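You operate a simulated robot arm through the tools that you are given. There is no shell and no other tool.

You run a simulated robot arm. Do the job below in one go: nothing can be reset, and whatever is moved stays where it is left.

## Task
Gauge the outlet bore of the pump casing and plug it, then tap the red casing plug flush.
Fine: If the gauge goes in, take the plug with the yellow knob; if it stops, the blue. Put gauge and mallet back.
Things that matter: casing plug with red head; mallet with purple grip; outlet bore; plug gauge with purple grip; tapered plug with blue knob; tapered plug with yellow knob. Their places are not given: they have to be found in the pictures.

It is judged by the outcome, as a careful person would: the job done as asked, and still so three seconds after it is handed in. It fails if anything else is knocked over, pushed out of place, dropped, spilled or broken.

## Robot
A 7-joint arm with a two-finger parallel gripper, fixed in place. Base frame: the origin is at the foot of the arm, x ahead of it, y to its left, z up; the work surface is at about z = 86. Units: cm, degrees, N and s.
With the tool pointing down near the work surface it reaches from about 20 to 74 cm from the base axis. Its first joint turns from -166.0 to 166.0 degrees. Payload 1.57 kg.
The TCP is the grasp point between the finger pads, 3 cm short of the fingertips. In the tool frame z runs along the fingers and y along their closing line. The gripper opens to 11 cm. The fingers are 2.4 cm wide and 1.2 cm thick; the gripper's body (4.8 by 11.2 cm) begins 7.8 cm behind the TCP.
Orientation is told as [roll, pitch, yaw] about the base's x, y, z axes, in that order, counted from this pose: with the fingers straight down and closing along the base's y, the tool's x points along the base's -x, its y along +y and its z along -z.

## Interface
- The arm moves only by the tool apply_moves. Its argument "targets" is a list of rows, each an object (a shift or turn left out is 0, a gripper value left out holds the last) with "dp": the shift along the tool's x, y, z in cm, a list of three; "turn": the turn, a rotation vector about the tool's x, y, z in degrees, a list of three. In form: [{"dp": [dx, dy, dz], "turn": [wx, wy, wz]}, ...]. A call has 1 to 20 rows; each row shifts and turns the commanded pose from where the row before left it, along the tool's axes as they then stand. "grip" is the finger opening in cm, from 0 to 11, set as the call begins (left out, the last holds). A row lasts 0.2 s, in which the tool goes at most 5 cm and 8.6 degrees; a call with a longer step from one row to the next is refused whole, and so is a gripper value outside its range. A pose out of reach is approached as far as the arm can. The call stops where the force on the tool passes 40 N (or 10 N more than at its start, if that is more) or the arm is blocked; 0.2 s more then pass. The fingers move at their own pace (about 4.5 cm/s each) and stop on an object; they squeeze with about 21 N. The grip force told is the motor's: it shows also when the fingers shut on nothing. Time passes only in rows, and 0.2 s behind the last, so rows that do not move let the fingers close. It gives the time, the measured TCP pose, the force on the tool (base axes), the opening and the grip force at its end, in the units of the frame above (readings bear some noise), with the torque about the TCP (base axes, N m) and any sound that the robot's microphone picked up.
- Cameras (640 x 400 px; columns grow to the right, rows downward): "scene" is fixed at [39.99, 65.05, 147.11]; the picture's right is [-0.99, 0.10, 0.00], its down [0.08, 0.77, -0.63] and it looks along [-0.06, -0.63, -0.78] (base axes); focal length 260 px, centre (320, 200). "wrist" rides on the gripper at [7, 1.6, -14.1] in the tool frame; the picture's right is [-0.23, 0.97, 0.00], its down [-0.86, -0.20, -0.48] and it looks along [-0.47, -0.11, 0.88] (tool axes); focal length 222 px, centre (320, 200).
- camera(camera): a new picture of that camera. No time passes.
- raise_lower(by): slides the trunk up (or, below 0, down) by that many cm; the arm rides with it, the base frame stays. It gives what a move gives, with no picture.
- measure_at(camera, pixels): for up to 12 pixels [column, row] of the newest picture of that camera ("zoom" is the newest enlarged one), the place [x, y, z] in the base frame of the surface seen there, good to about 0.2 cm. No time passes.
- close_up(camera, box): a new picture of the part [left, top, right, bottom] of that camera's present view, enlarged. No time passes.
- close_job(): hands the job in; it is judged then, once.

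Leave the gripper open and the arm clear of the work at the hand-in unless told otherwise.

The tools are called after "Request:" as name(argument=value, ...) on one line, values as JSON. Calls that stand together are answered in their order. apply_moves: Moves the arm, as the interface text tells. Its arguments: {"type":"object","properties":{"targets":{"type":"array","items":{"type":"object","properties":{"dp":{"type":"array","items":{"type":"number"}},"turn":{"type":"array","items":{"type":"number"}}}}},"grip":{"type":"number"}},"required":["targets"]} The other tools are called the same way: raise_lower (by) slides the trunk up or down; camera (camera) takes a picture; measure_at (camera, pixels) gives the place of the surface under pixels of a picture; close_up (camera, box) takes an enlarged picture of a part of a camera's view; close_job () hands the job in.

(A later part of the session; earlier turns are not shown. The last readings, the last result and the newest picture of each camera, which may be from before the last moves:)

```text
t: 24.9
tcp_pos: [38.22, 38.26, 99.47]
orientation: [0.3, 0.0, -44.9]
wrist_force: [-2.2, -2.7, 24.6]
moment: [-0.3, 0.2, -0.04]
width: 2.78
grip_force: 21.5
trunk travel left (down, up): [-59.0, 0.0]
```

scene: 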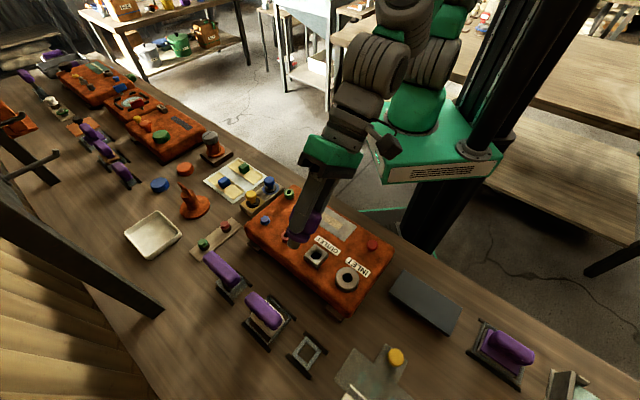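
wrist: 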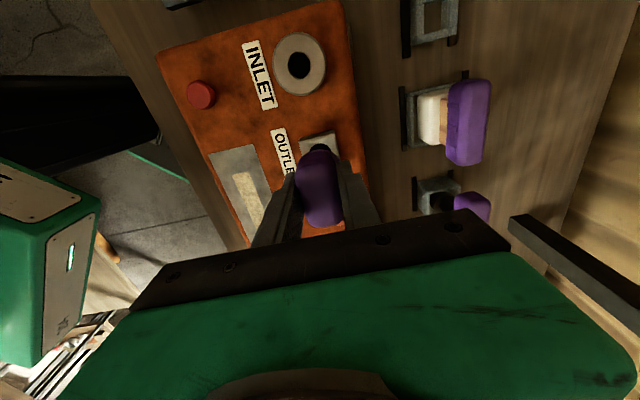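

Contact: 24.6 N at z=99.47. I need to tell whether the collar is seated on the boss or the pin stopped inside. I'll zoom in on the collar/boss and measure the empty cup's rim height.

Request:
close_up(camera="scene", box=[300, 235, 335, 270])

Request:
measure_at(camera="zoom", pixels=[[260, 350], [300, 345], [340, 330], [220, 340], [300, 360], [330, 310], [350, 340], [290, 400], [260, 330], [300, 325], [200, 310], [370, 300]])

Request:
close_up(camera="scene", box=[280, 325, 335, 380])

```text
11.43 times, centred on (318, 252) of scene
```

zoom: 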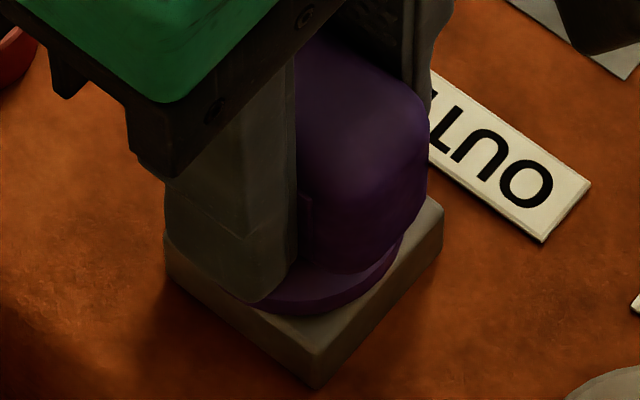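

```text
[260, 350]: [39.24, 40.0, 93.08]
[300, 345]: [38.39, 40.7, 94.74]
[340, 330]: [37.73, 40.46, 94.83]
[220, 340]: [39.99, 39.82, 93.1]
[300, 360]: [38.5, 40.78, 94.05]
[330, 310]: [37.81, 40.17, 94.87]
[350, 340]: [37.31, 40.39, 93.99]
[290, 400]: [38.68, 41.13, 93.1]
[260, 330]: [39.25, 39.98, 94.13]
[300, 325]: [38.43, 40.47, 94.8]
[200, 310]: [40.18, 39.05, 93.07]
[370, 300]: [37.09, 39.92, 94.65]
```

```text
7.27 times, centred on (308, 352) of scene
```

zoom: 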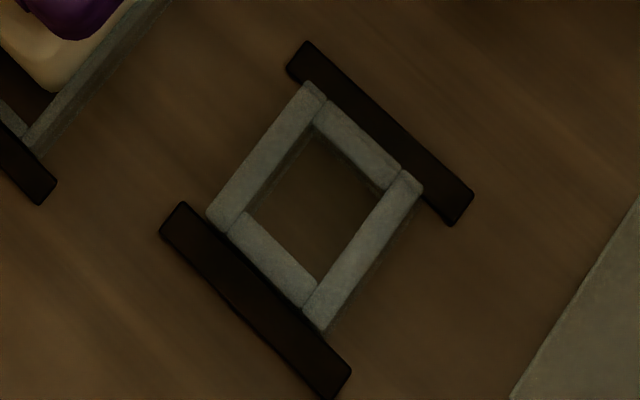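

The collar looks to be down on the boss. I'll measure the collar's lower edge against the boss top right beside it, and the cup's rim.

Request:
measure_at(camera="zoom", pixels=[[260, 160], [350, 150], [370, 240], [270, 260], [300, 290], [240, 210], [400, 190], [320, 200], [200, 215], [320, 330]])

Request:
close_up(camera="scene", box=[305, 245, 330, 270])

Request:
measure_at(camera="zoom", pixels=[[350, 270], [350, 290], [380, 260], [380, 285], [400, 230], [410, 250], [300, 290], [300, 310], [350, 310], [350, 330], [430, 230], [330, 300]])

```text
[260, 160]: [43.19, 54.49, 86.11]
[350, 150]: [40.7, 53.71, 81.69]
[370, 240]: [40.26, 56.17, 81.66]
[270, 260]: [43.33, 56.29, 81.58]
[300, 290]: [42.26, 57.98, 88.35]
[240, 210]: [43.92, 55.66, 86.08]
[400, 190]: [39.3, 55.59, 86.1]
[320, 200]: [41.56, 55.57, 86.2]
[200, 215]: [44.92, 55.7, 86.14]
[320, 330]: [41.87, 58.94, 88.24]
```

```text
16.00 times, centred on (318, 258) of scene
```

zoom: 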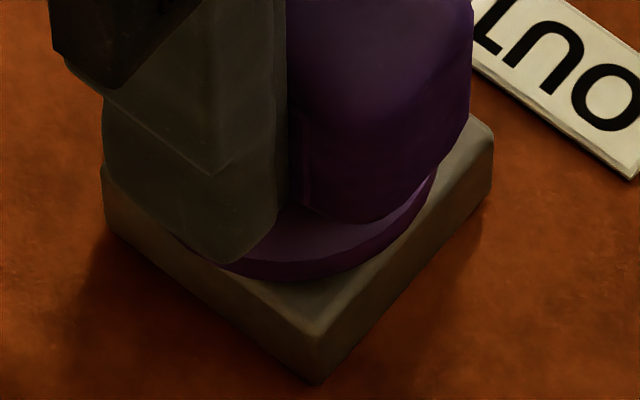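

```text
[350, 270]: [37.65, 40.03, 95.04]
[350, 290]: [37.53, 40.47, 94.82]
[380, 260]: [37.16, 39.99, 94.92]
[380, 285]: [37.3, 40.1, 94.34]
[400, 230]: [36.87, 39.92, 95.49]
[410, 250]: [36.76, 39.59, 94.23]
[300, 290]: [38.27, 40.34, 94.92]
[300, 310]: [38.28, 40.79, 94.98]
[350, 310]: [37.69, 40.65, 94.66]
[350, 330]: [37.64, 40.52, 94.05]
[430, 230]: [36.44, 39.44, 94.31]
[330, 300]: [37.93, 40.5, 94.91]
```

The collar's lower edge is at z≈95.0, right on the boss top at ≈94.9, so the gauge went in fully and the yellow plug is the right one. Now I'll withdraw the gauge and carry it back above its cup.

Request:
apply_moves(targets=[{"dp": [0, 0, -0.3]}, {"dp": [0, 0, -0.5]}, {"dp": [0, 0, -0.8]}, {"dp": [0, 0, -1.2]}, {"dp": [0, 0, -1.5]}, {"dp": [0, 0, -1.5]}, {"dp": [2.03, 2.97, 0]}, {"dp": [2.03, 2.97, 0]}, {"dp": [2.03, 2.97, 0]}, {"dp": [2.03, 2.97, 0]}, {"dp": [2.03, 2.97, 0]}, {"dp": [0, 0, 0]}, {"dp": [0, 0, 0]}], grip=0)

Request:
camera(camera="wrist")

Request:
camera(camera="scene")

```text
t: 27.6
tcp_pos: [41.44, 56.13, 104.87]
orientation: [-0.1, 0.1, -45.0]
wrist_force: [-0.5, -0.4, -1.2]
moment: [0.01, -0.01, 0.03]
width: 2.79
grip_force: 20.9
trunk travel left (down, up): [-59.0, 0.0]
```

```text
taken
```

wrist: 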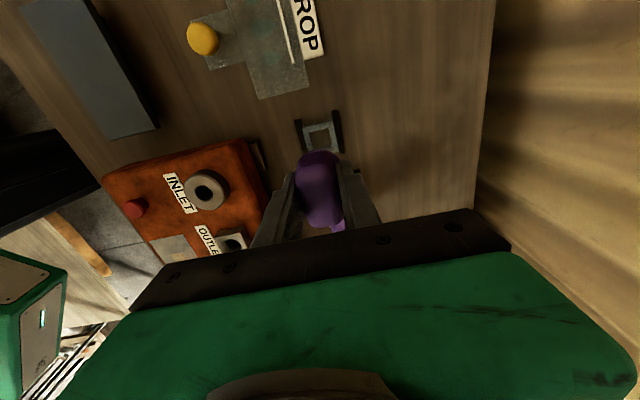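

```text
taken
```

scene: 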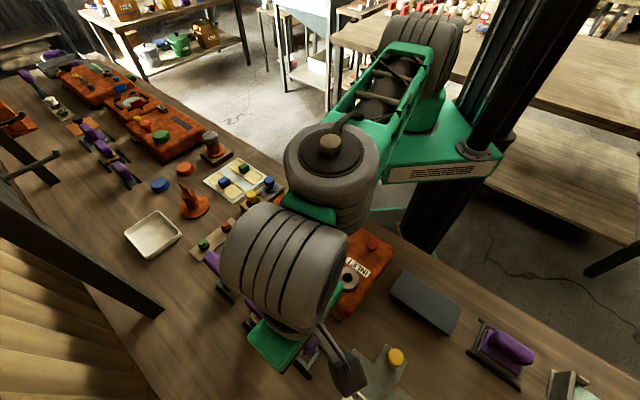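

At (41.44, 56.13). I'll descend to z≈96 with the pin tip ~1.4 cm above the rim, and check alignment.

Request:
apply_moves(targets=[{"dp": [-0.08, 0, 2.5]}, {"dp": [0, 0, 2.5]}, {"dp": [0, 0, 2.5]}, {"dp": [0, 0, 1.2]}, {"dp": [0, 0, 0]}, {"dp": [0, 0, 0]}], grip=0)

Request:
apply_moves(targets=[{"dp": [0, 0, 0]}], grip=0)

Request:
close_up(camera="wrist", box=[250, 90, 400, 240])

Request:
close_up(camera="scene", box=[260, 310, 350, 390])

```text
t: 29.1
tcp_pos: [41.67, 55.84, 96.31]
orientation: [0.0, 0.0, -45.0]
wrist_force: [0.7, 0.8, -2.7]
moment: [-0.01, 0.03, 0.0]
width: 2.76
grip_force: 21.1
trunk travel left (down, up): [-59.0, 0.0]
```

```text
t: 29.4
tcp_pos: [41.57, 56.0, 96.32]
orientation: [-0.1, 0.1, -44.9]
wrist_force: [-0.4, 0.4, -1.6]
moment: [0.03, 0.02, 0.02]
width: 2.76
grip_force: 20.6
trunk travel left (down, up): [-59.0, 0.0]
```

```text
2.67 times, centred on (325, 165) of wrist
```

zoom: 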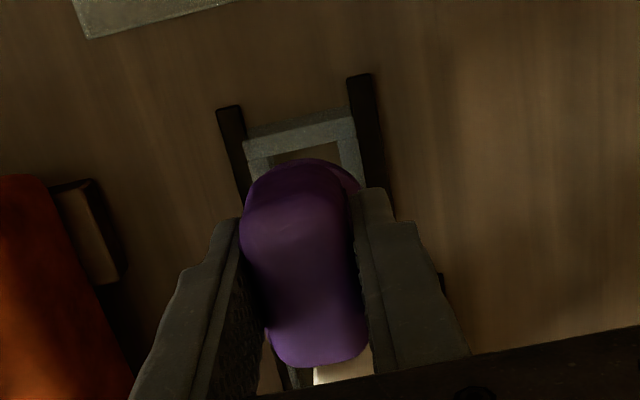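

```text
5.00 times, centred on (305, 350) of scene
```

zoom: 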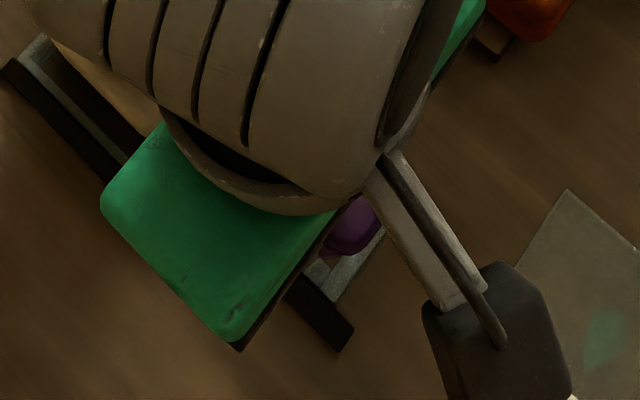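

Aligned within 0.1 cm of the original grasp spot. I'll lower in small steps into the cup, watching force.

Request:
apply_moves(targets=[{"dp": [0.06, 0.02, 0.6]}, {"dp": [0, 0, 0.5]}, {"dp": [0, 0, 0.5]}, {"dp": [0, 0, 0.5]}, {"dp": [0, 0, 0.4]}, {"dp": [0, 0, 0]}], grip=0)

```text
t: 30.9
tcp_pos: [41.63, 56.05, 93.73]
orientation: [-0.1, 0.0, -45.0]
wrist_force: [-0.3, -0.5, -0.8]
moment: [0.0, -0.01, -0.01]
width: 2.77
grip_force: 21.3
trunk travel left (down, up): [-59.0, 0.0]
```

Pin is inside the cup at z=93.73 with no resistance. Continuing to the seat.

Request:
apply_moves(targets=[{"dp": [0, 0, 0.3]}, {"dp": [0, 0, 0.3]}, {"dp": [0, 0, 0.25]}, {"dp": [0, 0, 0]}], grip=0)

```text
t: 31.9
tcp_pos: [41.51, 56.03, 92.86]
orientation: [-0.1, 0.0, -44.9]
wrist_force: [0.3, -0.6, -1.6]
moment: [0.0, 0.01, 0.01]
width: 2.77
grip_force: 21.3
trunk travel left (down, up): [-59.0, 0.0]
```

Request:
apply_moves(targets=[{"dp": [0, 0, 0.15]}, {"dp": [0, 0, 0.1]}, {"dp": [0, 0, 0]}], grip=0)

```text
t: 32.6
tcp_pos: [41.7, 56.07, 92.65]
orientation: [0.0, 0.1, -44.9]
wrist_force: [-0.3, 0.6, 1.6]
moment: [0.01, 0.0, 0.03]
width: 2.77
grip_force: 20.9
trunk travel left (down, up): [-59.0, 0.0]
```

The force has turned to +1.6 N at z=92.65, the original height, so the collar is resting. I'll open the fingers gently and rise.

Request:
apply_moves(targets=[{"dp": [0, 0, 0]}, {"dp": [0, 0, 0]}, {"dp": [0, 0, 0]}], grip=5.5)

Request:
apply_moves(targets=[{"dp": [0, 0, -1]}, {"dp": [0, 0, -2]}, {"dp": [0, 0, -3]}, {"dp": [0, 0, -3]}, {"dp": [0, -1, -3]}], grip=5.5)

Request:
camera(camera="wrist")

Request:
close_up(camera="wrist", box=[260, 60, 400, 220])

```text
t: 33.5
tcp_pos: [41.57, 56.1, 92.61]
orientation: [-0.1, -0.1, -45.1]
wrist_force: [-0.2, -0.2, -0.1]
moment: [-0.03, 0.01, 0.03]
width: 5.5
grip_force: 0.1
trunk travel left (down, up): [-59.0, 0.0]
```

```text
t: 34.6
tcp_pos: [40.83, 55.22, 104.58]
orientation: [-0.1, 0.1, -44.9]
wrist_force: [0.3, 0.0, 0.4]
moment: [0.01, 0.04, -0.02]
width: 5.47
grip_force: 0.0
trunk travel left (down, up): [-59.0, 0.0]
```

```text
taken
```

wrist: 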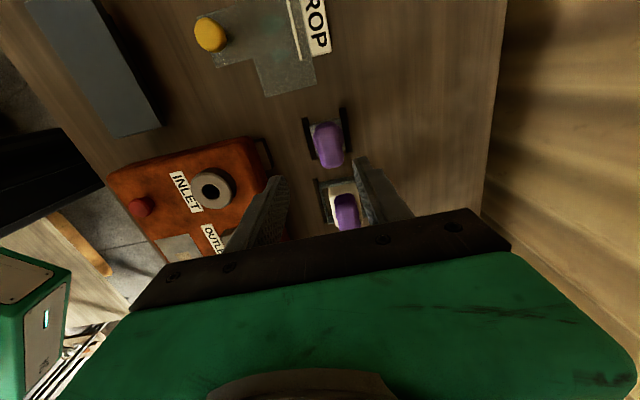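

```text
2.50 times, centred on (330, 140) of wrist
```

zoom: 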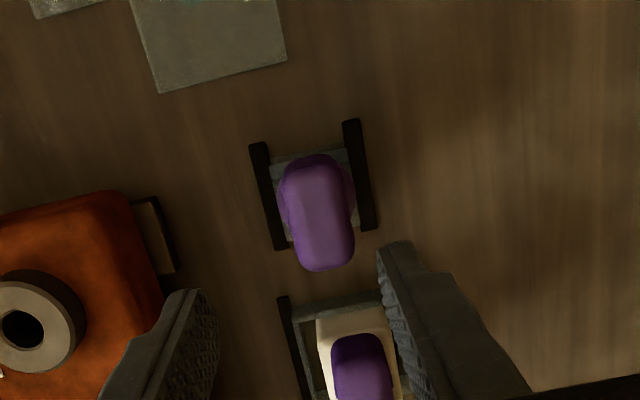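

The gauge is back in its cup just as before. Now the yellow-knobbed plug in the wooden block, around (54, 17.5): I'll fly over there at z≈105 and look.

Request:
apply_moves(targets=[{"dp": [-4, -1.9, 0]}, {"dp": [-4, -1.9, 0]}, {"dp": [-4, -1.9, 0]}, {"dp": [-4, -1.9, 0]}, {"dp": [-4, -1.9, 0]}, {"dp": [-4, -1.9, 0]}, {"dp": [-4, -1.9, 0]}, {"dp": [-4, -1.9, 0]}, {"dp": [-4, -1.9, 0]}, {"dp": [0, 0, 0]}], grip=5.5)

Request:
camera(camera="wrist")

Request:
camera(camera="scene")

```text
t: 36.9
tcp_pos: [54.18, 17.9, 104.57]
orientation: [0.0, 0.0, -44.9]
wrist_force: [-0.4, 0.1, 1.1]
moment: [-0.03, -0.02, -0.01]
width: 5.52
grip_force: 0.0
trunk travel left (down, up): [-59.0, 0.0]
```

```text
taken
```

wrist: 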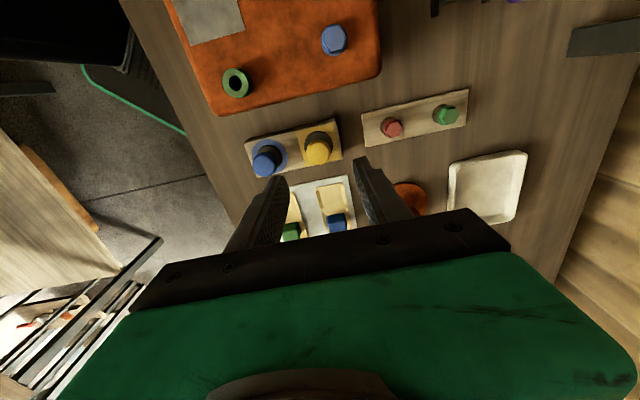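

```text
taken
```

scene: 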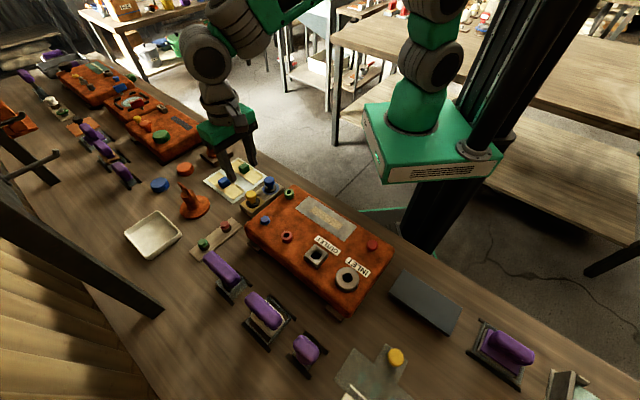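

I see the plug block at wrist (295,150), yellow knob at (318,148), blue at (268,160). Zooming in to measure the yellow plug.

Request:
close_up(camera="wrist", box=[235, 105, 355, 195])

Request:
close_up(camera="scene", box=[225, 165, 300, 225])

```text
4.44 times, centred on (295, 150) of wrist
```

zoom: 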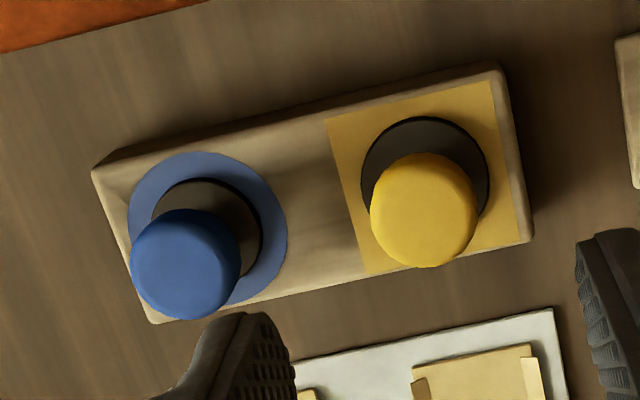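

```text
6.67 times, centred on (262, 195) of scene
```

zoom: 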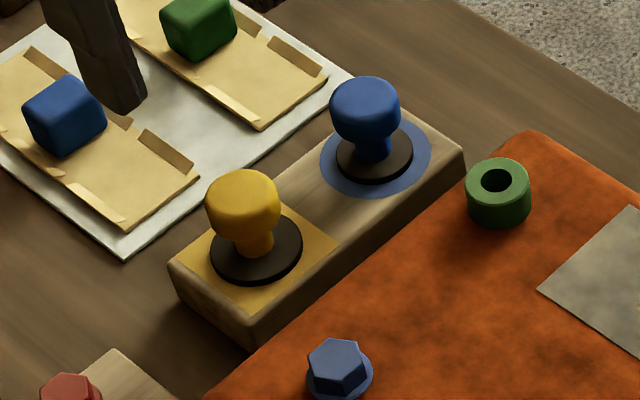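

Request:
measure_at(camera="zoom", pixels=[[242, 190], [242, 180], [212, 195], [275, 195], [242, 215], [255, 245], [228, 248], [285, 250], [255, 278], [252, 235], [256, 262], [195, 260]])

Request:
close_up(camera="wrist", box=[235, 105, 355, 195])

Request:
measure_at(camera="zoom", pixels=[[424, 210], [380, 210], [468, 205], [424, 165], [424, 250], [400, 190], [450, 190], [375, 160], [425, 125], [482, 170], [400, 145], [400, 238]])

```text
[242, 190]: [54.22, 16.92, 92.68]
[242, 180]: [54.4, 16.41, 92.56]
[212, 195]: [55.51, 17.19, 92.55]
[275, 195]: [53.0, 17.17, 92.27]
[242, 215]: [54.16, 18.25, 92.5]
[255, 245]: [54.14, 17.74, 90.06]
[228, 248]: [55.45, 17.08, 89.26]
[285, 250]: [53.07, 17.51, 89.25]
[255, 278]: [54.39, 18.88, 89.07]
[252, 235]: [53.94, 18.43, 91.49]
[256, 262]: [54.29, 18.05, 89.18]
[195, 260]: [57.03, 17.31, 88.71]
```

```text
4.44 times, centred on (295, 150) of wrist
```

zoom: 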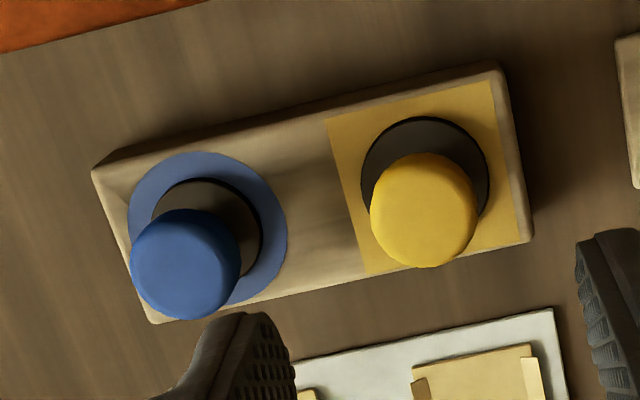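

```text
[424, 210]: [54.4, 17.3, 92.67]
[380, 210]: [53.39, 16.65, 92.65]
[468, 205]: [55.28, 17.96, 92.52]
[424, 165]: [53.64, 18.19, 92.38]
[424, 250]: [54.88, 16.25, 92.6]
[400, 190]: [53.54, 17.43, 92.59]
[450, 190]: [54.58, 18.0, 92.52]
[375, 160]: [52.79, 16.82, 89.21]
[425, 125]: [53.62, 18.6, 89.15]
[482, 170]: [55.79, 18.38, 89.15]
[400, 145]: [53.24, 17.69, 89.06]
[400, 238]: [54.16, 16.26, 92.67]
```

Knob centre is (54.3, 17.25), top z=92.65, flange top 89.15. I'll open to 4.4 cm, to stay clear of the blue knob, and descend around the yellow knob to z≈92.7.

Request:
apply_moves(targets=[{"dp": [-0.55, -0.38, 2]}, {"dp": [0, 0, 3]}, {"dp": [0, 0, 2.5]}, {"dp": [0, 0, 0]}, {"dp": [0, 0, 0]}], grip=4.4)

Request:
camera(camera="wrist")

Request:
close_up(camera="wrist", box=[235, 105, 395, 225])

```text
t: 38.0
tcp_pos: [54.4, 17.23, 97.11]
orientation: [0.0, 0.0, -45.0]
wrist_force: [0.9, 0.2, -0.3]
moment: [-0.02, -0.03, -0.02]
width: 4.38
grip_force: 0.2
trunk travel left (down, up): [-59.0, 0.0]
```

```text
taken
```

wrist: 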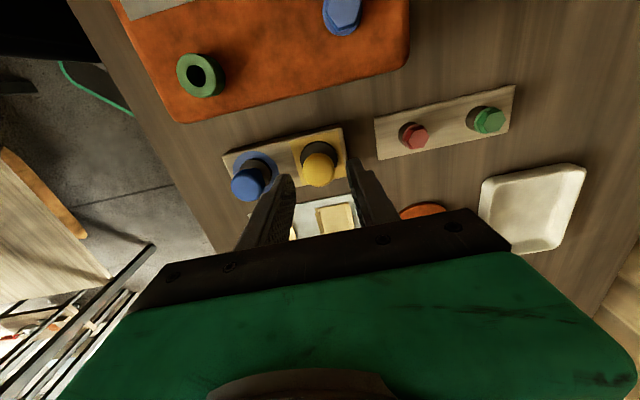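

```text
3.33 times, centred on (315, 165) of wrist
```

zoom: 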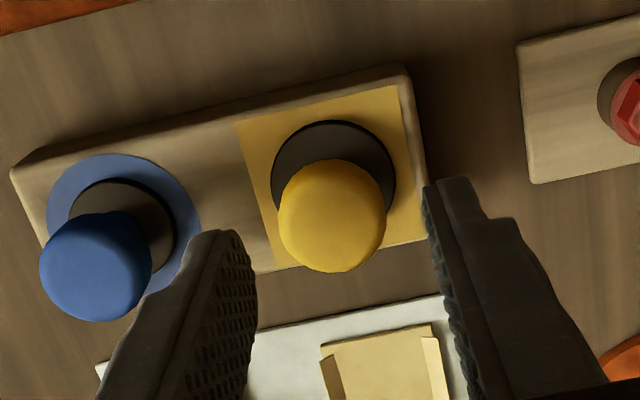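

Fingers are either side. A quick re-measure of the knob edges from this closer view before the final descent.

Request:
measure_at(camera="zoom", pixels=[[283, 215], [382, 215], [333, 165], [333, 265], [333, 215], [300, 180], [365, 180], [275, 180], [393, 180], [333, 125], [145, 265], [45, 275]])

```text
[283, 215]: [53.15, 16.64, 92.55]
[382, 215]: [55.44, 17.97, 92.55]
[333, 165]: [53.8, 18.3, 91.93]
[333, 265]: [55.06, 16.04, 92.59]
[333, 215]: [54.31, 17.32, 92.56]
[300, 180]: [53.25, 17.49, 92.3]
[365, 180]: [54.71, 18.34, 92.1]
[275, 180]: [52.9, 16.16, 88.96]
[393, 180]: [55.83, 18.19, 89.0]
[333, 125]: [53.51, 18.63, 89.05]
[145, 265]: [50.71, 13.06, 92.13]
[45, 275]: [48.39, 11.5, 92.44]
```

Knob centre (54.35, 17.25) matches the TCP. Descending the last 4.4 cm.

Request:
apply_moves(targets=[{"dp": [0, 0, 1.8]}, {"dp": [0, 0, 1.4]}, {"dp": [0, 0, 0.8]}, {"dp": [0, 0, 0.4]}, {"dp": [0, 0, 0]}, {"dp": [0, 0, 0]}], grip=4.4)

Request:
close_up(camera="scene", box=[215, 160, 295, 225])

```text
t: 39.5
tcp_pos: [54.33, 17.05, 92.6]
orientation: [-0.1, 0.1, -45.0]
wrist_force: [-0.3, -0.1, -0.1]
moment: [0.01, -0.03, 0.03]
width: 4.39
grip_force: 0.0
trunk travel left (down, up): [-59.0, 0.0]
```

```text
6.15 times, centred on (255, 192) of scene
```

zoom: 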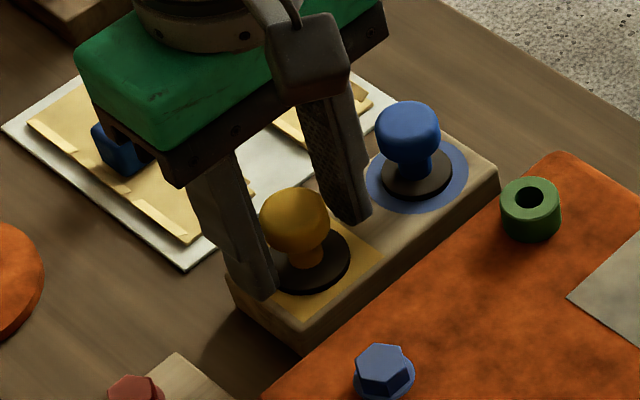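

Reading (54.33, 17.05), which looks good. I'll verify with the wrist close-up that the knob sits between the pads before closing.

Request:
close_up(camera="wrist", box=[240, 130, 400, 240])

Request:
measure_at(camera="zoom", pixels=[[315, 150], [260, 200], [370, 200], [315, 250], [315, 200], [190, 200], [440, 200], [230, 160], [410, 160], [200, 160], [430, 140], [315, 120]])

```text
3.64 times, centred on (320, 185) of wrist
```

zoom: 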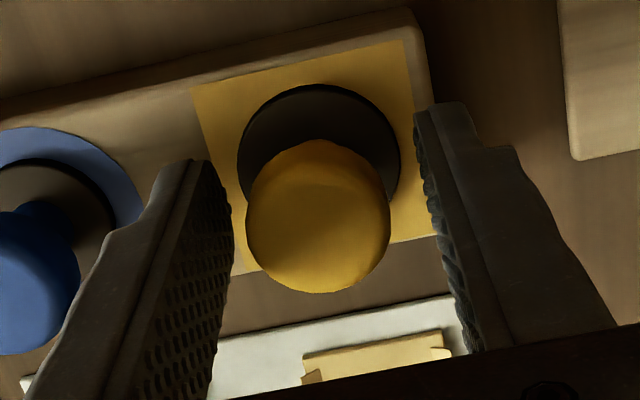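

```text
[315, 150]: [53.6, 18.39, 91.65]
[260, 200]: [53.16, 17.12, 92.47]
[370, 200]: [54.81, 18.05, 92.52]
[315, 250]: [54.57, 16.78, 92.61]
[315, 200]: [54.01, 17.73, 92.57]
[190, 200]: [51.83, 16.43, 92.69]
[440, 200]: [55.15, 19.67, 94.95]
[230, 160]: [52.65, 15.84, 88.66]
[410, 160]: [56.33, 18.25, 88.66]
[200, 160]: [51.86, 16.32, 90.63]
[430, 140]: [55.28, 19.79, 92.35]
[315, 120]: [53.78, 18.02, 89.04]
```

The pads straddle the knob centrally. Closing now.

Request:
apply_moves(targets=[{"dp": [0, 0, 0]}, {"dp": [0, 0, 0]}, {"dp": [0, 0, 0]}, {"dp": [0, 0, 0]}], grip=0)

```text
t: 40.5
tcp_pos: [54.39, 17.2, 92.81]
orientation: [-0.1, 0.0, -45.0]
wrist_force: [0.6, -0.4, -0.2]
moment: [-0.04, -0.03, 0.0]
width: 2.85
grip_force: 20.8
trunk travel left (down, up): [-59.0, 0.0]
```

Gripped at 2.85 cm. Lifting the plug straight out slowly.

Request:
apply_moves(targets=[{"dp": [0, 0, -0.4]}, {"dp": [0, 0, -0.6]}, {"dp": [0, 0, -1]}, {"dp": [0, 0, -1.5]}, {"dp": [0, 0, -2]}, {"dp": [0, 0, -2.5]}, {"dp": [0, 0, -3]}, {"dp": [0, 0, 0]}], grip=0)

Request:
close_up(camera="scene", box=[205, 140, 305, 225])

Request:
close_up(camera="wrist", box=[220, 80, 420, 240])

```text
t: 42.2
tcp_pos: [54.36, 17.3, 103.61]
orientation: [-0.1, 0.0, -44.9]
wrist_force: [0.2, -0.1, -0.6]
moment: [0.0, -0.03, -0.02]
width: 2.88
grip_force: 21.0
trunk travel left (down, up): [-59.0, 0.0]
```

```text
4.71 times, centred on (255, 182) of scene
```

zoom: 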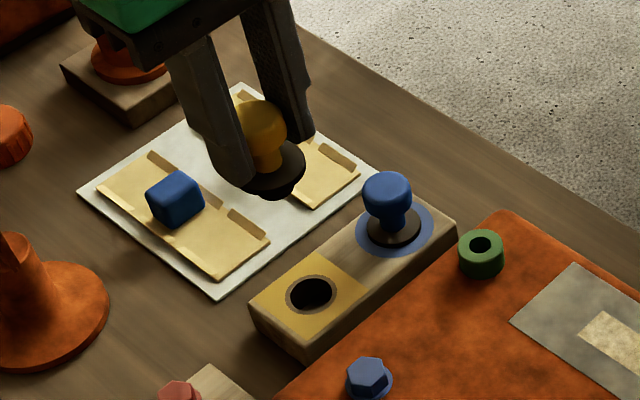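

```text
2.50 times, centred on (320, 160) of wrist
```

zoom: 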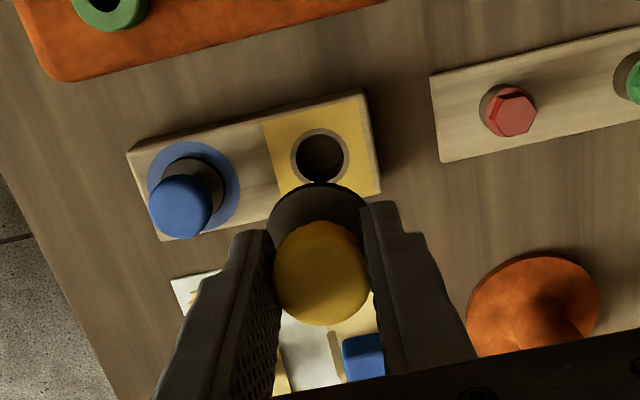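

The plug is out of the block. I'll zoom in to check it hangs straight and see its taper.

Request:
close_up(camera="scene", box=[235, 150, 285, 190])

Request:
measure_at(camera="zoom", pixels=[[330, 280], [400, 330], [300, 300], [400, 250], [350, 330], [380, 350], [340, 130], [330, 180], [290, 340], [440, 290], [360, 300], [420, 330]])

```text
10.00 times, centred on (260, 170) of scene
```

zoom: 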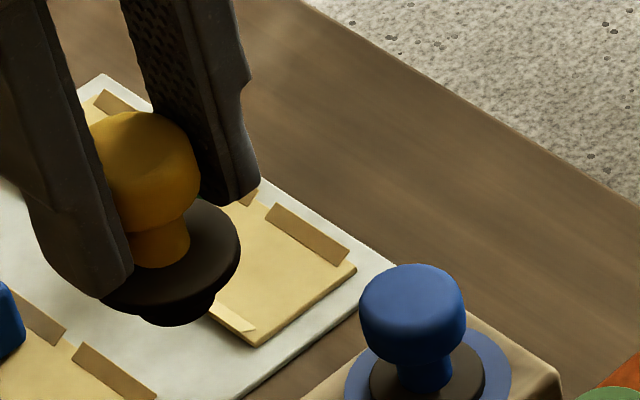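

```text
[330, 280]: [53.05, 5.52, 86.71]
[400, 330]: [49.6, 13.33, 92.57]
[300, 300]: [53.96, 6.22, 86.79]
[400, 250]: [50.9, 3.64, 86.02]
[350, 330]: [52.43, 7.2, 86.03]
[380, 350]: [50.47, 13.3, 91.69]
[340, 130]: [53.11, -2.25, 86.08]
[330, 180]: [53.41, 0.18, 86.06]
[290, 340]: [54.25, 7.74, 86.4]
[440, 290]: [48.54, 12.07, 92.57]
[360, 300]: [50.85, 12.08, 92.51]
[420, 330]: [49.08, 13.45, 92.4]
```

The plug hangs upright like its blue neighbour. I'll measure the disc and taper bottom to know its depth below the TCP.

Request:
measure_at(camera="zoom", pixels=[[185, 322], [170, 318], [205, 308], [238, 250], [200, 280], [180, 310], [150, 150], [160, 250], [210, 225], [130, 300], [190, 290], [215, 270]])

```text
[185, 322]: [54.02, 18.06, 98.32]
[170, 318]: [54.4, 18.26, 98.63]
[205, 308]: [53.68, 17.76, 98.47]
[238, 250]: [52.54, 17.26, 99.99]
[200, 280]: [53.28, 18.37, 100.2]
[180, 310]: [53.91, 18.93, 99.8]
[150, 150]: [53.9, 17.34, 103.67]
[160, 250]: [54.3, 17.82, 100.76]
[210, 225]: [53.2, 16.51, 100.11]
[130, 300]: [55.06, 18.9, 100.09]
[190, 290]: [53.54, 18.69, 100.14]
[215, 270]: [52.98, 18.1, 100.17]
```

The flange sits ~3.5 cm and the taper bottom ~5.3 cm below the TCP. Now I'll carry it to above the outlet bore at (38.17, 38.36), staying at z≈105.

Request:
apply_moves(targets=[{"dp": [0, 0, -1.4]}, {"dp": [3.76, 0.49, 0]}, {"dp": [3.76, 0.49, 0]}, {"dp": [3.76, 0.49, 0]}, {"dp": [3.76, 0.49, 0]}, {"dp": [3.76, 0.49, 0]}, {"dp": [3.76, 0.49, 0]}, {"dp": [3.76, 0.49, 0]}, {"dp": [0, 0, 0]}, {"dp": [0, 0, 0]}, {"dp": [0, 0, 0]}], grip=0)

Request:
apply_moves(targets=[{"dp": [0, 0, 1]}, {"dp": [0, 0, 1]}, {"dp": [0, 0, 0.8]}, {"dp": [0, 0, 0]}], grip=0)

Request:
apply_moves(targets=[{"dp": [0, 0, 0]}], grip=0)

Request:
apply_moves(targets=[{"dp": [0, 0, 0]}], grip=0)

Request:
close_up(camera="scene", box=[280, 215, 350, 280])

Request:
close_up(camera="wrist", box=[240, 90, 400, 240])

```text
t: 44.6
tcp_pos: [37.97, 38.17, 105.22]
orientation: [-0.2, -0.1, -44.9]
wrist_force: [0.5, 0.1, -0.7]
moment: [0.01, 0.04, 0.01]
width: 2.88
grip_force: 20.8
trunk travel left (down, up): [-59.0, 0.0]
```

```text
t: 45.6
tcp_pos: [38.12, 38.2, 102.16]
orientation: [0.0, -0.1, -45.1]
wrist_force: [-0.3, -0.7, -0.9]
moment: [0.02, 0.02, 0.01]
width: 2.87
grip_force: 21.1
trunk travel left (down, up): [-59.0, 0.0]
```

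```text
t: 46.0
tcp_pos: [38.18, 38.15, 102.29]
orientation: [-0.2, -0.1, -45.0]
wrist_force: [0.2, 0.4, -0.7]
moment: [-0.01, 0.01, 0.03]
width: 2.85
grip_force: 21.1
trunk travel left (down, up): [-59.0, 0.0]
```

```text
t: 46.5
tcp_pos: [38.19, 38.13, 102.3]
orientation: [-0.1, 0.0, -45.0]
wrist_force: [-0.5, 0.4, -0.4]
moment: [-0.03, -0.02, -0.02]
width: 2.87
grip_force: 21.0
trunk travel left (down, up): [-59.0, 0.0]
```

```text
6.15 times, centred on (315, 248) of scene
```

zoom: 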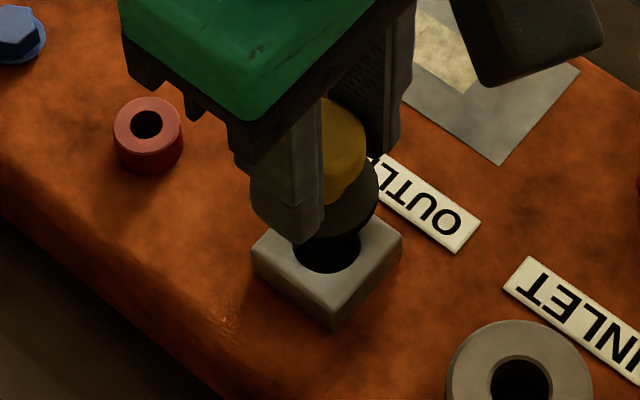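

```text
2.67 times, centred on (320, 165) of wrist
```

zoom: 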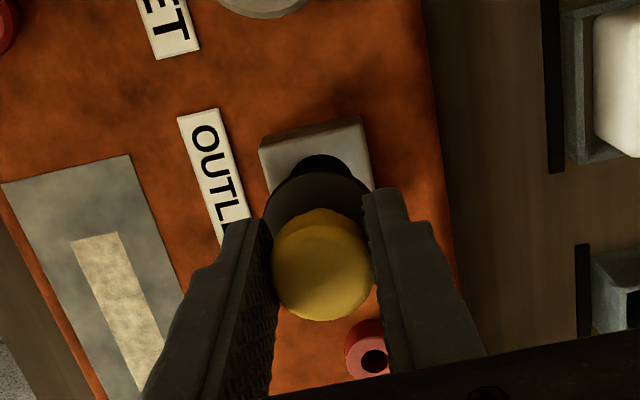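

Average (38.16, 38.16); the target is (38.17, 38.36), so I'll nudge +0.14 outward and +0.08 along the row, then descend in small steps.

Request:
apply_moves(targets=[{"dp": [0.08, 0.14, 0.5]}, {"dp": [0, 0, 0.5]}, {"dp": [0, 0, 0.4]}, {"dp": [0, 0, 0.3]}, {"dp": [0, 0, 0]}], grip=0)

Request:
apply_moves(targets=[{"dp": [0, 0, 0]}], grip=0)

Request:
close_up(camera="scene", box=[295, 230, 340, 275])

```text
t: 47.6
tcp_pos: [38.18, 38.3, 100.59]
orientation: [-0.1, 0.0, -45.0]
wrist_force: [-0.8, 0.0, -0.3]
moment: [-0.01, 0.02, -0.01]
width: 2.87
grip_force: 20.8
trunk travel left (down, up): [-59.0, 0.0]
```

```text
t: 48.0
tcp_pos: [38.19, 38.23, 100.66]
orientation: [-0.1, 0.0, -45.0]
wrist_force: [0.0, -0.2, 0.2]
moment: [-0.03, 0.0, 0.0]
width: 2.86
grip_force: 20.7
trunk travel left (down, up): [-59.0, 0.0]
```

```text
8.89 times, centred on (318, 252) of scene
```

zoom: 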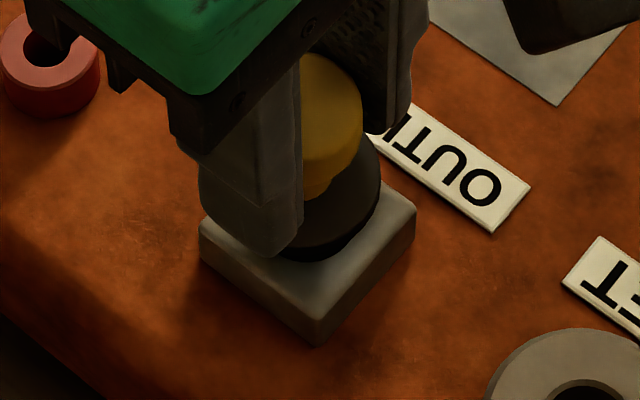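

At z=100.6 with no force; the plug's flange hides the bore. Creeping down in 0.2 cm steps.

Request:
apply_moves(targets=[{"dp": [0.02, 0.05, 0.2]}, {"dp": [0, 0, 0.2]}, {"dp": [0, 0, 0.2]}, {"dp": [0, 0, 0]}], grip=0)

Request:
apply_moves(targets=[{"dp": [0, 0, 0.2]}, {"dp": [0, 0, 0.2]}, {"dp": [0, 0, 0]}], grip=0)

```text
t: 49.0
tcp_pos: [38.2, 38.42, 100.08]
orientation: [-0.1, 0.0, -45.0]
wrist_force: [-0.1, -0.7, -0.4]
moment: [0.01, -0.06, 0.01]
width: 2.88
grip_force: 20.8
trunk travel left (down, up): [-59.0, 0.0]
```

```text
t: 49.9
tcp_pos: [38.23, 38.4, 99.59]
orientation: [0.0, 0.0, -45.0]
wrist_force: [0.1, -0.6, 0.5]
moment: [-0.03, 0.05, 0.0]
width: 2.86
grip_force: 20.9
trunk travel left (down, up): [-59.0, 0.0]
```

No resistance at z=99.59, so the taper is entering the bore. Continuing.

Request:
apply_moves(targets=[{"dp": [0, 0, 0.2]}, {"dp": [0, 0, 0.2]}, {"dp": [0, 0, 0]}], grip=0)

Request:
close_up(camera="scene", box=[295, 230, 340, 275])

```text
t: 50.6
tcp_pos: [38.11, 38.44, 99.24]
orientation: [-0.1, 0.0, -44.9]
wrist_force: [-2.3, -2.3, 1.5]
moment: [-0.08, 0.09, -0.03]
width: 2.86
grip_force: 21.2
trunk travel left (down, up): [-59.0, 0.0]
```

```text
8.89 times, centred on (318, 252) of scene
```

zoom: 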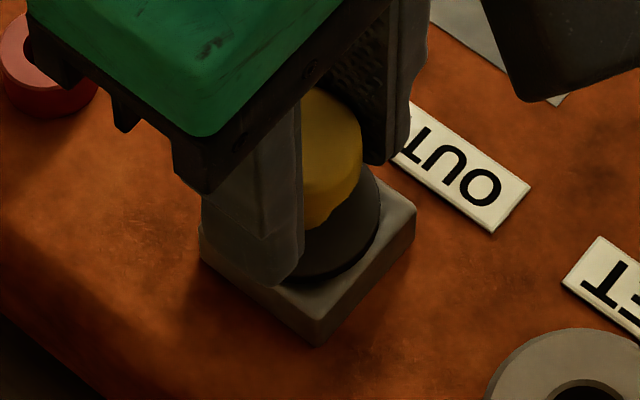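

A slight inward force (−2.3, −2.3 N) appears, meaning wall contact. I'll ease 0.08 cm inward and keep lowering.

Request:
apply_moves(targets=[{"dp": [0, -0.08, 0.1]}, {"dp": [0, 0, 0.15]}, {"dp": [0, 0, 0.15]}, {"dp": [0, 0, 0]}], grip=0)

```text
t: 51.6
tcp_pos: [37.9, 38.37, 98.9]
orientation: [-0.2, 0.0, -44.8]
wrist_force: [-9.0, -2.3, 5.9]
moment: [0.01, 0.16, 0.01]
width: 2.85
grip_force: 20.8
trunk travel left (down, up): [-59.0, 0.0]
```

Side force grew to −9 N in x. I'll follow it a little (−u, +v) before pressing further.

Request:
apply_moves(targets=[{"dp": [0.12, -0.1, 0]}, {"dp": [0, 0, 0]}], grip=0)

Request:
close_up(camera="scene", box=[300, 235, 335, 270])

```text
t: 52.2
tcp_pos: [38.1, 38.3, 98.85]
orientation: [0.0, 0.1, -45.1]
wrist_force: [-4.7, -0.5, 5.9]
moment: [0.01, 0.01, 0.01]
width: 2.85
grip_force: 21.0
trunk travel left (down, up): [-59.0, 0.0]
```

```text
11.43 times, centred on (318, 252) of scene
```

zoom: 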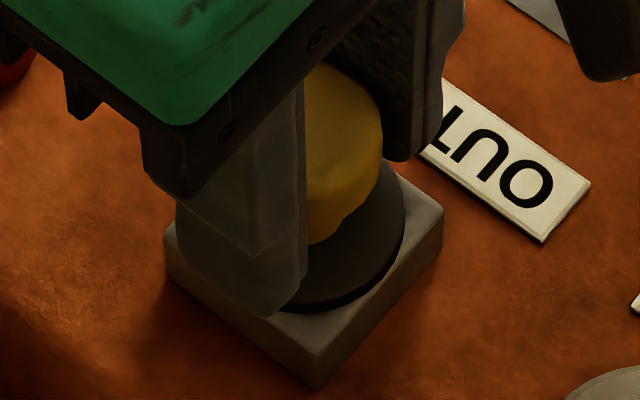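

Force eased to −4.7 N. I'll measure the flange's height above the boss.

Request:
measure_at(camera="zoom", pixels=[[370, 240], [340, 275], [395, 210], [350, 290], [330, 305], [360, 305], [340, 320], [400, 260], [320, 285], [380, 285], [400, 235], [300, 330]])

```text
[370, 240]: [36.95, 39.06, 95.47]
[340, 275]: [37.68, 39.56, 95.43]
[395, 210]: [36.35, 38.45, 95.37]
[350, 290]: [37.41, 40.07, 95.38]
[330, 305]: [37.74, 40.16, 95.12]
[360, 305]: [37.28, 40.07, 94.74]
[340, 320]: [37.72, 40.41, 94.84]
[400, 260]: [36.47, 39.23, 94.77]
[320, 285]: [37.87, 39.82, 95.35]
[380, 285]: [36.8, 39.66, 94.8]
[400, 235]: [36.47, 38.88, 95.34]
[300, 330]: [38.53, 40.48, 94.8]
```

Flange top is 0.55 cm above the boss and it's ~0.4 thick, so it's almost seated. A little more downward press.

Request:
apply_moves(targets=[{"dp": [0.03, -0.04, 0.1]}, {"dp": [0, 0, 0.1]}, {"dp": [0, 0, 0]}], grip=0)

Request:
close_up(camera="scene", box=[300, 235, 335, 270])

Request:
measure_at(camera="zoom", pixels=[[370, 240], [340, 275], [395, 210], [350, 290], [330, 305], [360, 305], [340, 320], [400, 260], [320, 285], [380, 285]])

```text
t: 53.0
tcp_pos: [38.0, 38.36, 98.77]
orientation: [0.2, 0.0, -45.0]
wrist_force: [-2.1, -1.2, 23.1]
moment: [-0.14, 0.01, -0.02]
width: 2.86
grip_force: 20.9
trunk travel left (down, up): [-59.0, 0.0]
```

```text
11.43 times, centred on (318, 252) of scene
```

zoom: 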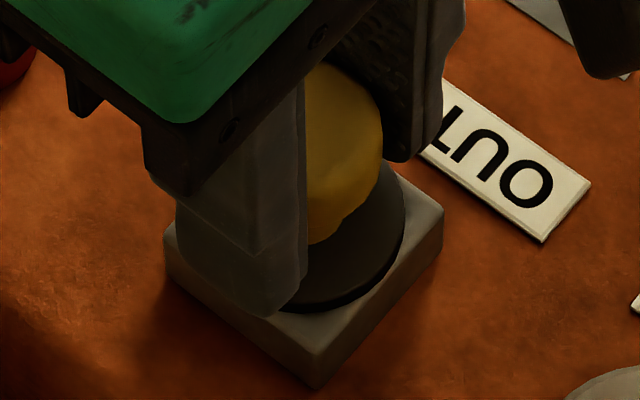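

```text
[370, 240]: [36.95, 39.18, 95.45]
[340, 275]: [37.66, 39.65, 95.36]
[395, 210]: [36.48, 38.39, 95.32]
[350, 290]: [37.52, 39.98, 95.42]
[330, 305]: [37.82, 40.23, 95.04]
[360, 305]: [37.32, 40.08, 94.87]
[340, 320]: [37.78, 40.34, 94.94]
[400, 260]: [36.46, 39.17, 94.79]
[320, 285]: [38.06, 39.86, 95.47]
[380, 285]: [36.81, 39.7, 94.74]
```

23 N with no further travel; the flange is level. I'll press slightly more to be sure it's firmly seated, then release.

Request:
apply_moves(targets=[{"dp": [0, 0, 0.1]}, {"dp": [0, 0, 0]}], grip=0)

```text
t: 53.6
tcp_pos: [38.09, 38.38, 98.79]
orientation: [0.2, 0.0, -45.0]
wrist_force: [2.1, -0.2, 34.3]
moment: [-0.12, -0.07, -0.02]
width: 2.85
grip_force: 20.8
trunk travel left (down, up): [-59.0, 0.0]
```

34 N and no movement: firmly seated at z=98.79. I'll relieve the press, open the fingers, and rise.

Request:
apply_moves(targets=[{"dp": [0, 0, -0.15]}, {"dp": [0, 0, -0.15]}, {"dp": [0, 0, 0]}], grip=0)

Request:
apply_moves(targets=[{"dp": [0, 0, 0]}, {"dp": [0, 0, 0]}, {"dp": [0, 0, 0]}], grip=5)

Request:
apply_moves(targets=[{"dp": [0, 0, -1]}, {"dp": [0, 0, -2]}, {"dp": [0, 0, -3]}, {"dp": [0, 0, -3]}, {"dp": [0, 0, 0]}], grip=5)

Request:
camera(camera="wrist")

Request:
close_up(camera="scene", box=[280, 215, 350, 285])

```text
t: 54.5
tcp_pos: [37.98, 38.33, 98.86]
orientation: [0.0, 0.0, -45.0]
wrist_force: [9.9, 4.7, 20.5]
moment: [0.12, -0.19, -0.02]
width: 2.83
grip_force: 20.5
trunk travel left (down, up): [-59.0, 0.0]
```

```text
t: 55.2
tcp_pos: [37.89, 38.37, 98.81]
orientation: [-0.3, -0.1, -44.9]
wrist_force: [0.1, -0.2, -0.1]
moment: [0.04, 0.02, 0.0]
width: 5.01
grip_force: 0.1
trunk travel left (down, up): [-59.0, 0.0]
```

```text
t: 56.5
tcp_pos: [37.79, 38.48, 107.8]
orientation: [-0.1, 0.0, -45.1]
wrist_force: [-0.8, -0.1, -0.9]
moment: [0.0, -0.03, 0.03]
width: 5.0
grip_force: 0.0
trunk travel left (down, up): [-59.0, 0.0]
```

```text
taken
```

wrist: 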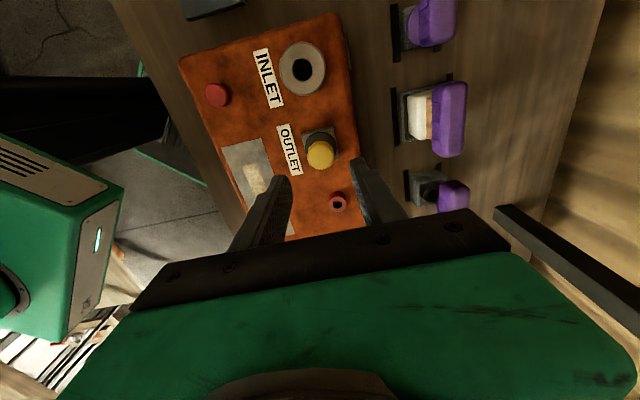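

```text
5.71 times, centred on (315, 250) of scene
```

zoom: 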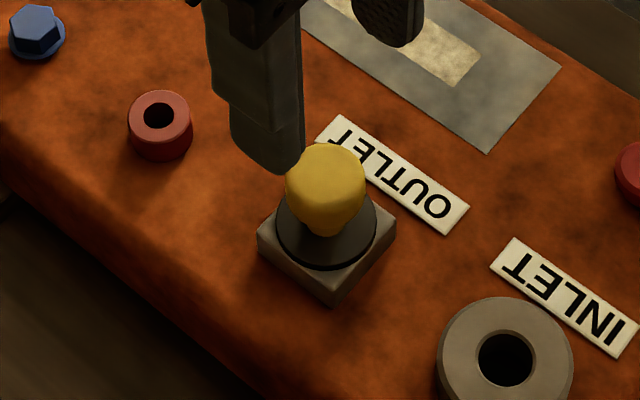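

The yellow plug is seated level in the outlet. Next the mallet, the white-headed tool at wrist (435,115). I'll hover above it and measure.

Request:
apply_moves(targets=[{"dp": [-0.1, 3, 0]}, {"dp": [-0.1, 3, 0]}, {"dp": [-0.1, 3, 0.5]}, {"dp": [-0.1, 3, 1]}, {"dp": [0, 2.5, 1.3]}, {"dp": [0, 0, 0]}], grip=5.5)

Request:
camera(camera="wrist")

Request:
close_up(camera="wrist", box=[250, 70, 410, 220])

```text
t: 57.9
tcp_pos: [48.49, 48.29, 105.1]
orientation: [-0.1, 0.0, -45.0]
wrist_force: [-0.1, 0.0, -1.1]
moment: [-0.02, 0.03, 0.01]
width: 5.5
grip_force: 0.0
trunk travel left (down, up): [-59.0, 0.0]
```

```text
taken
```

wrist: 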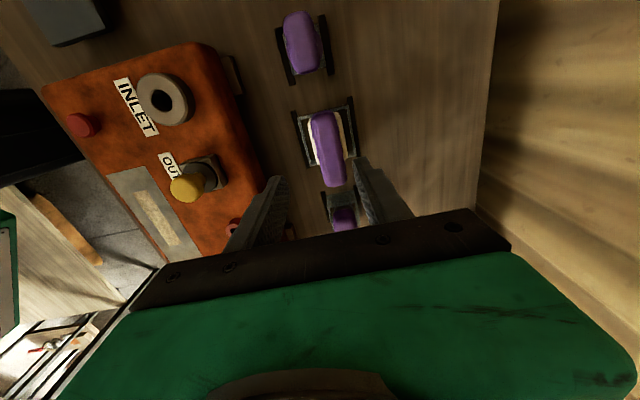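

```text
2.67 times, centred on (330, 145) of wrist
```

zoom: 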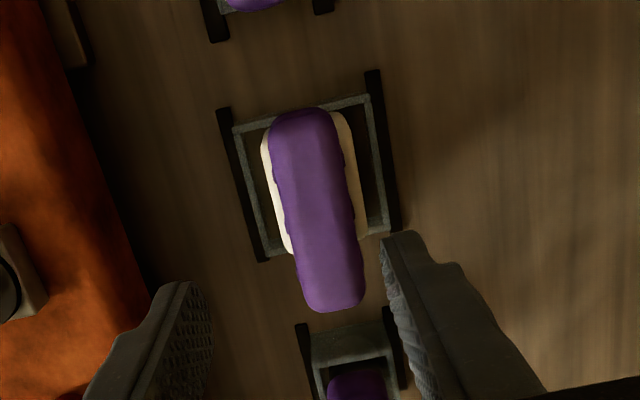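

Request:
measure_at(camera="zoom", pixels=[[280, 150], [332, 145], [287, 200], [345, 195], [298, 260], [357, 250], [300, 115], [335, 300], [315, 200], [300, 130], [330, 290], [330, 250]])

Request:
measure_at(camera="zoom", pixels=[[266, 145], [270, 180], [290, 245], [350, 150], [358, 200], [338, 120], [362, 225], [240, 140], [375, 110], [385, 220], [262, 250], [310, 98]])

Request:
close_up(camera="wrist", box=[295, 95, 365, 195])

```text
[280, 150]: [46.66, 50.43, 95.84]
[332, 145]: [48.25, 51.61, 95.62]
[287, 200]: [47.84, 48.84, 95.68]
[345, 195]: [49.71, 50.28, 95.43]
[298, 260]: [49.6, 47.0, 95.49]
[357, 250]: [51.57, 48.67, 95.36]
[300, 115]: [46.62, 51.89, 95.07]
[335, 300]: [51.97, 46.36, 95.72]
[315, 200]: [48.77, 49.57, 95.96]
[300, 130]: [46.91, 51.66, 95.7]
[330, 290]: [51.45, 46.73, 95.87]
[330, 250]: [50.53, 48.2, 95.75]
```

```text
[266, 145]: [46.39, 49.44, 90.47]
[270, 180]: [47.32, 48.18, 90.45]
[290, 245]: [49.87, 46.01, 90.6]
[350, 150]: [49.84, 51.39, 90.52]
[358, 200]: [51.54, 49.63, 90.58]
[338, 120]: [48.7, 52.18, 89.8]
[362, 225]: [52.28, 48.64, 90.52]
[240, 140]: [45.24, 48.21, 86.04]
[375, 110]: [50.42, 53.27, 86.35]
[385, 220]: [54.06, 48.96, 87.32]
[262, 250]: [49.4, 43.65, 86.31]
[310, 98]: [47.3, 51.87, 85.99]
```

```text
4.00 times, centred on (330, 145) of wrist
```

zoom: 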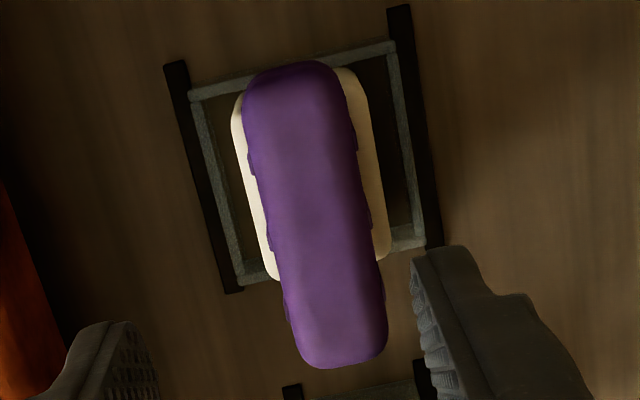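

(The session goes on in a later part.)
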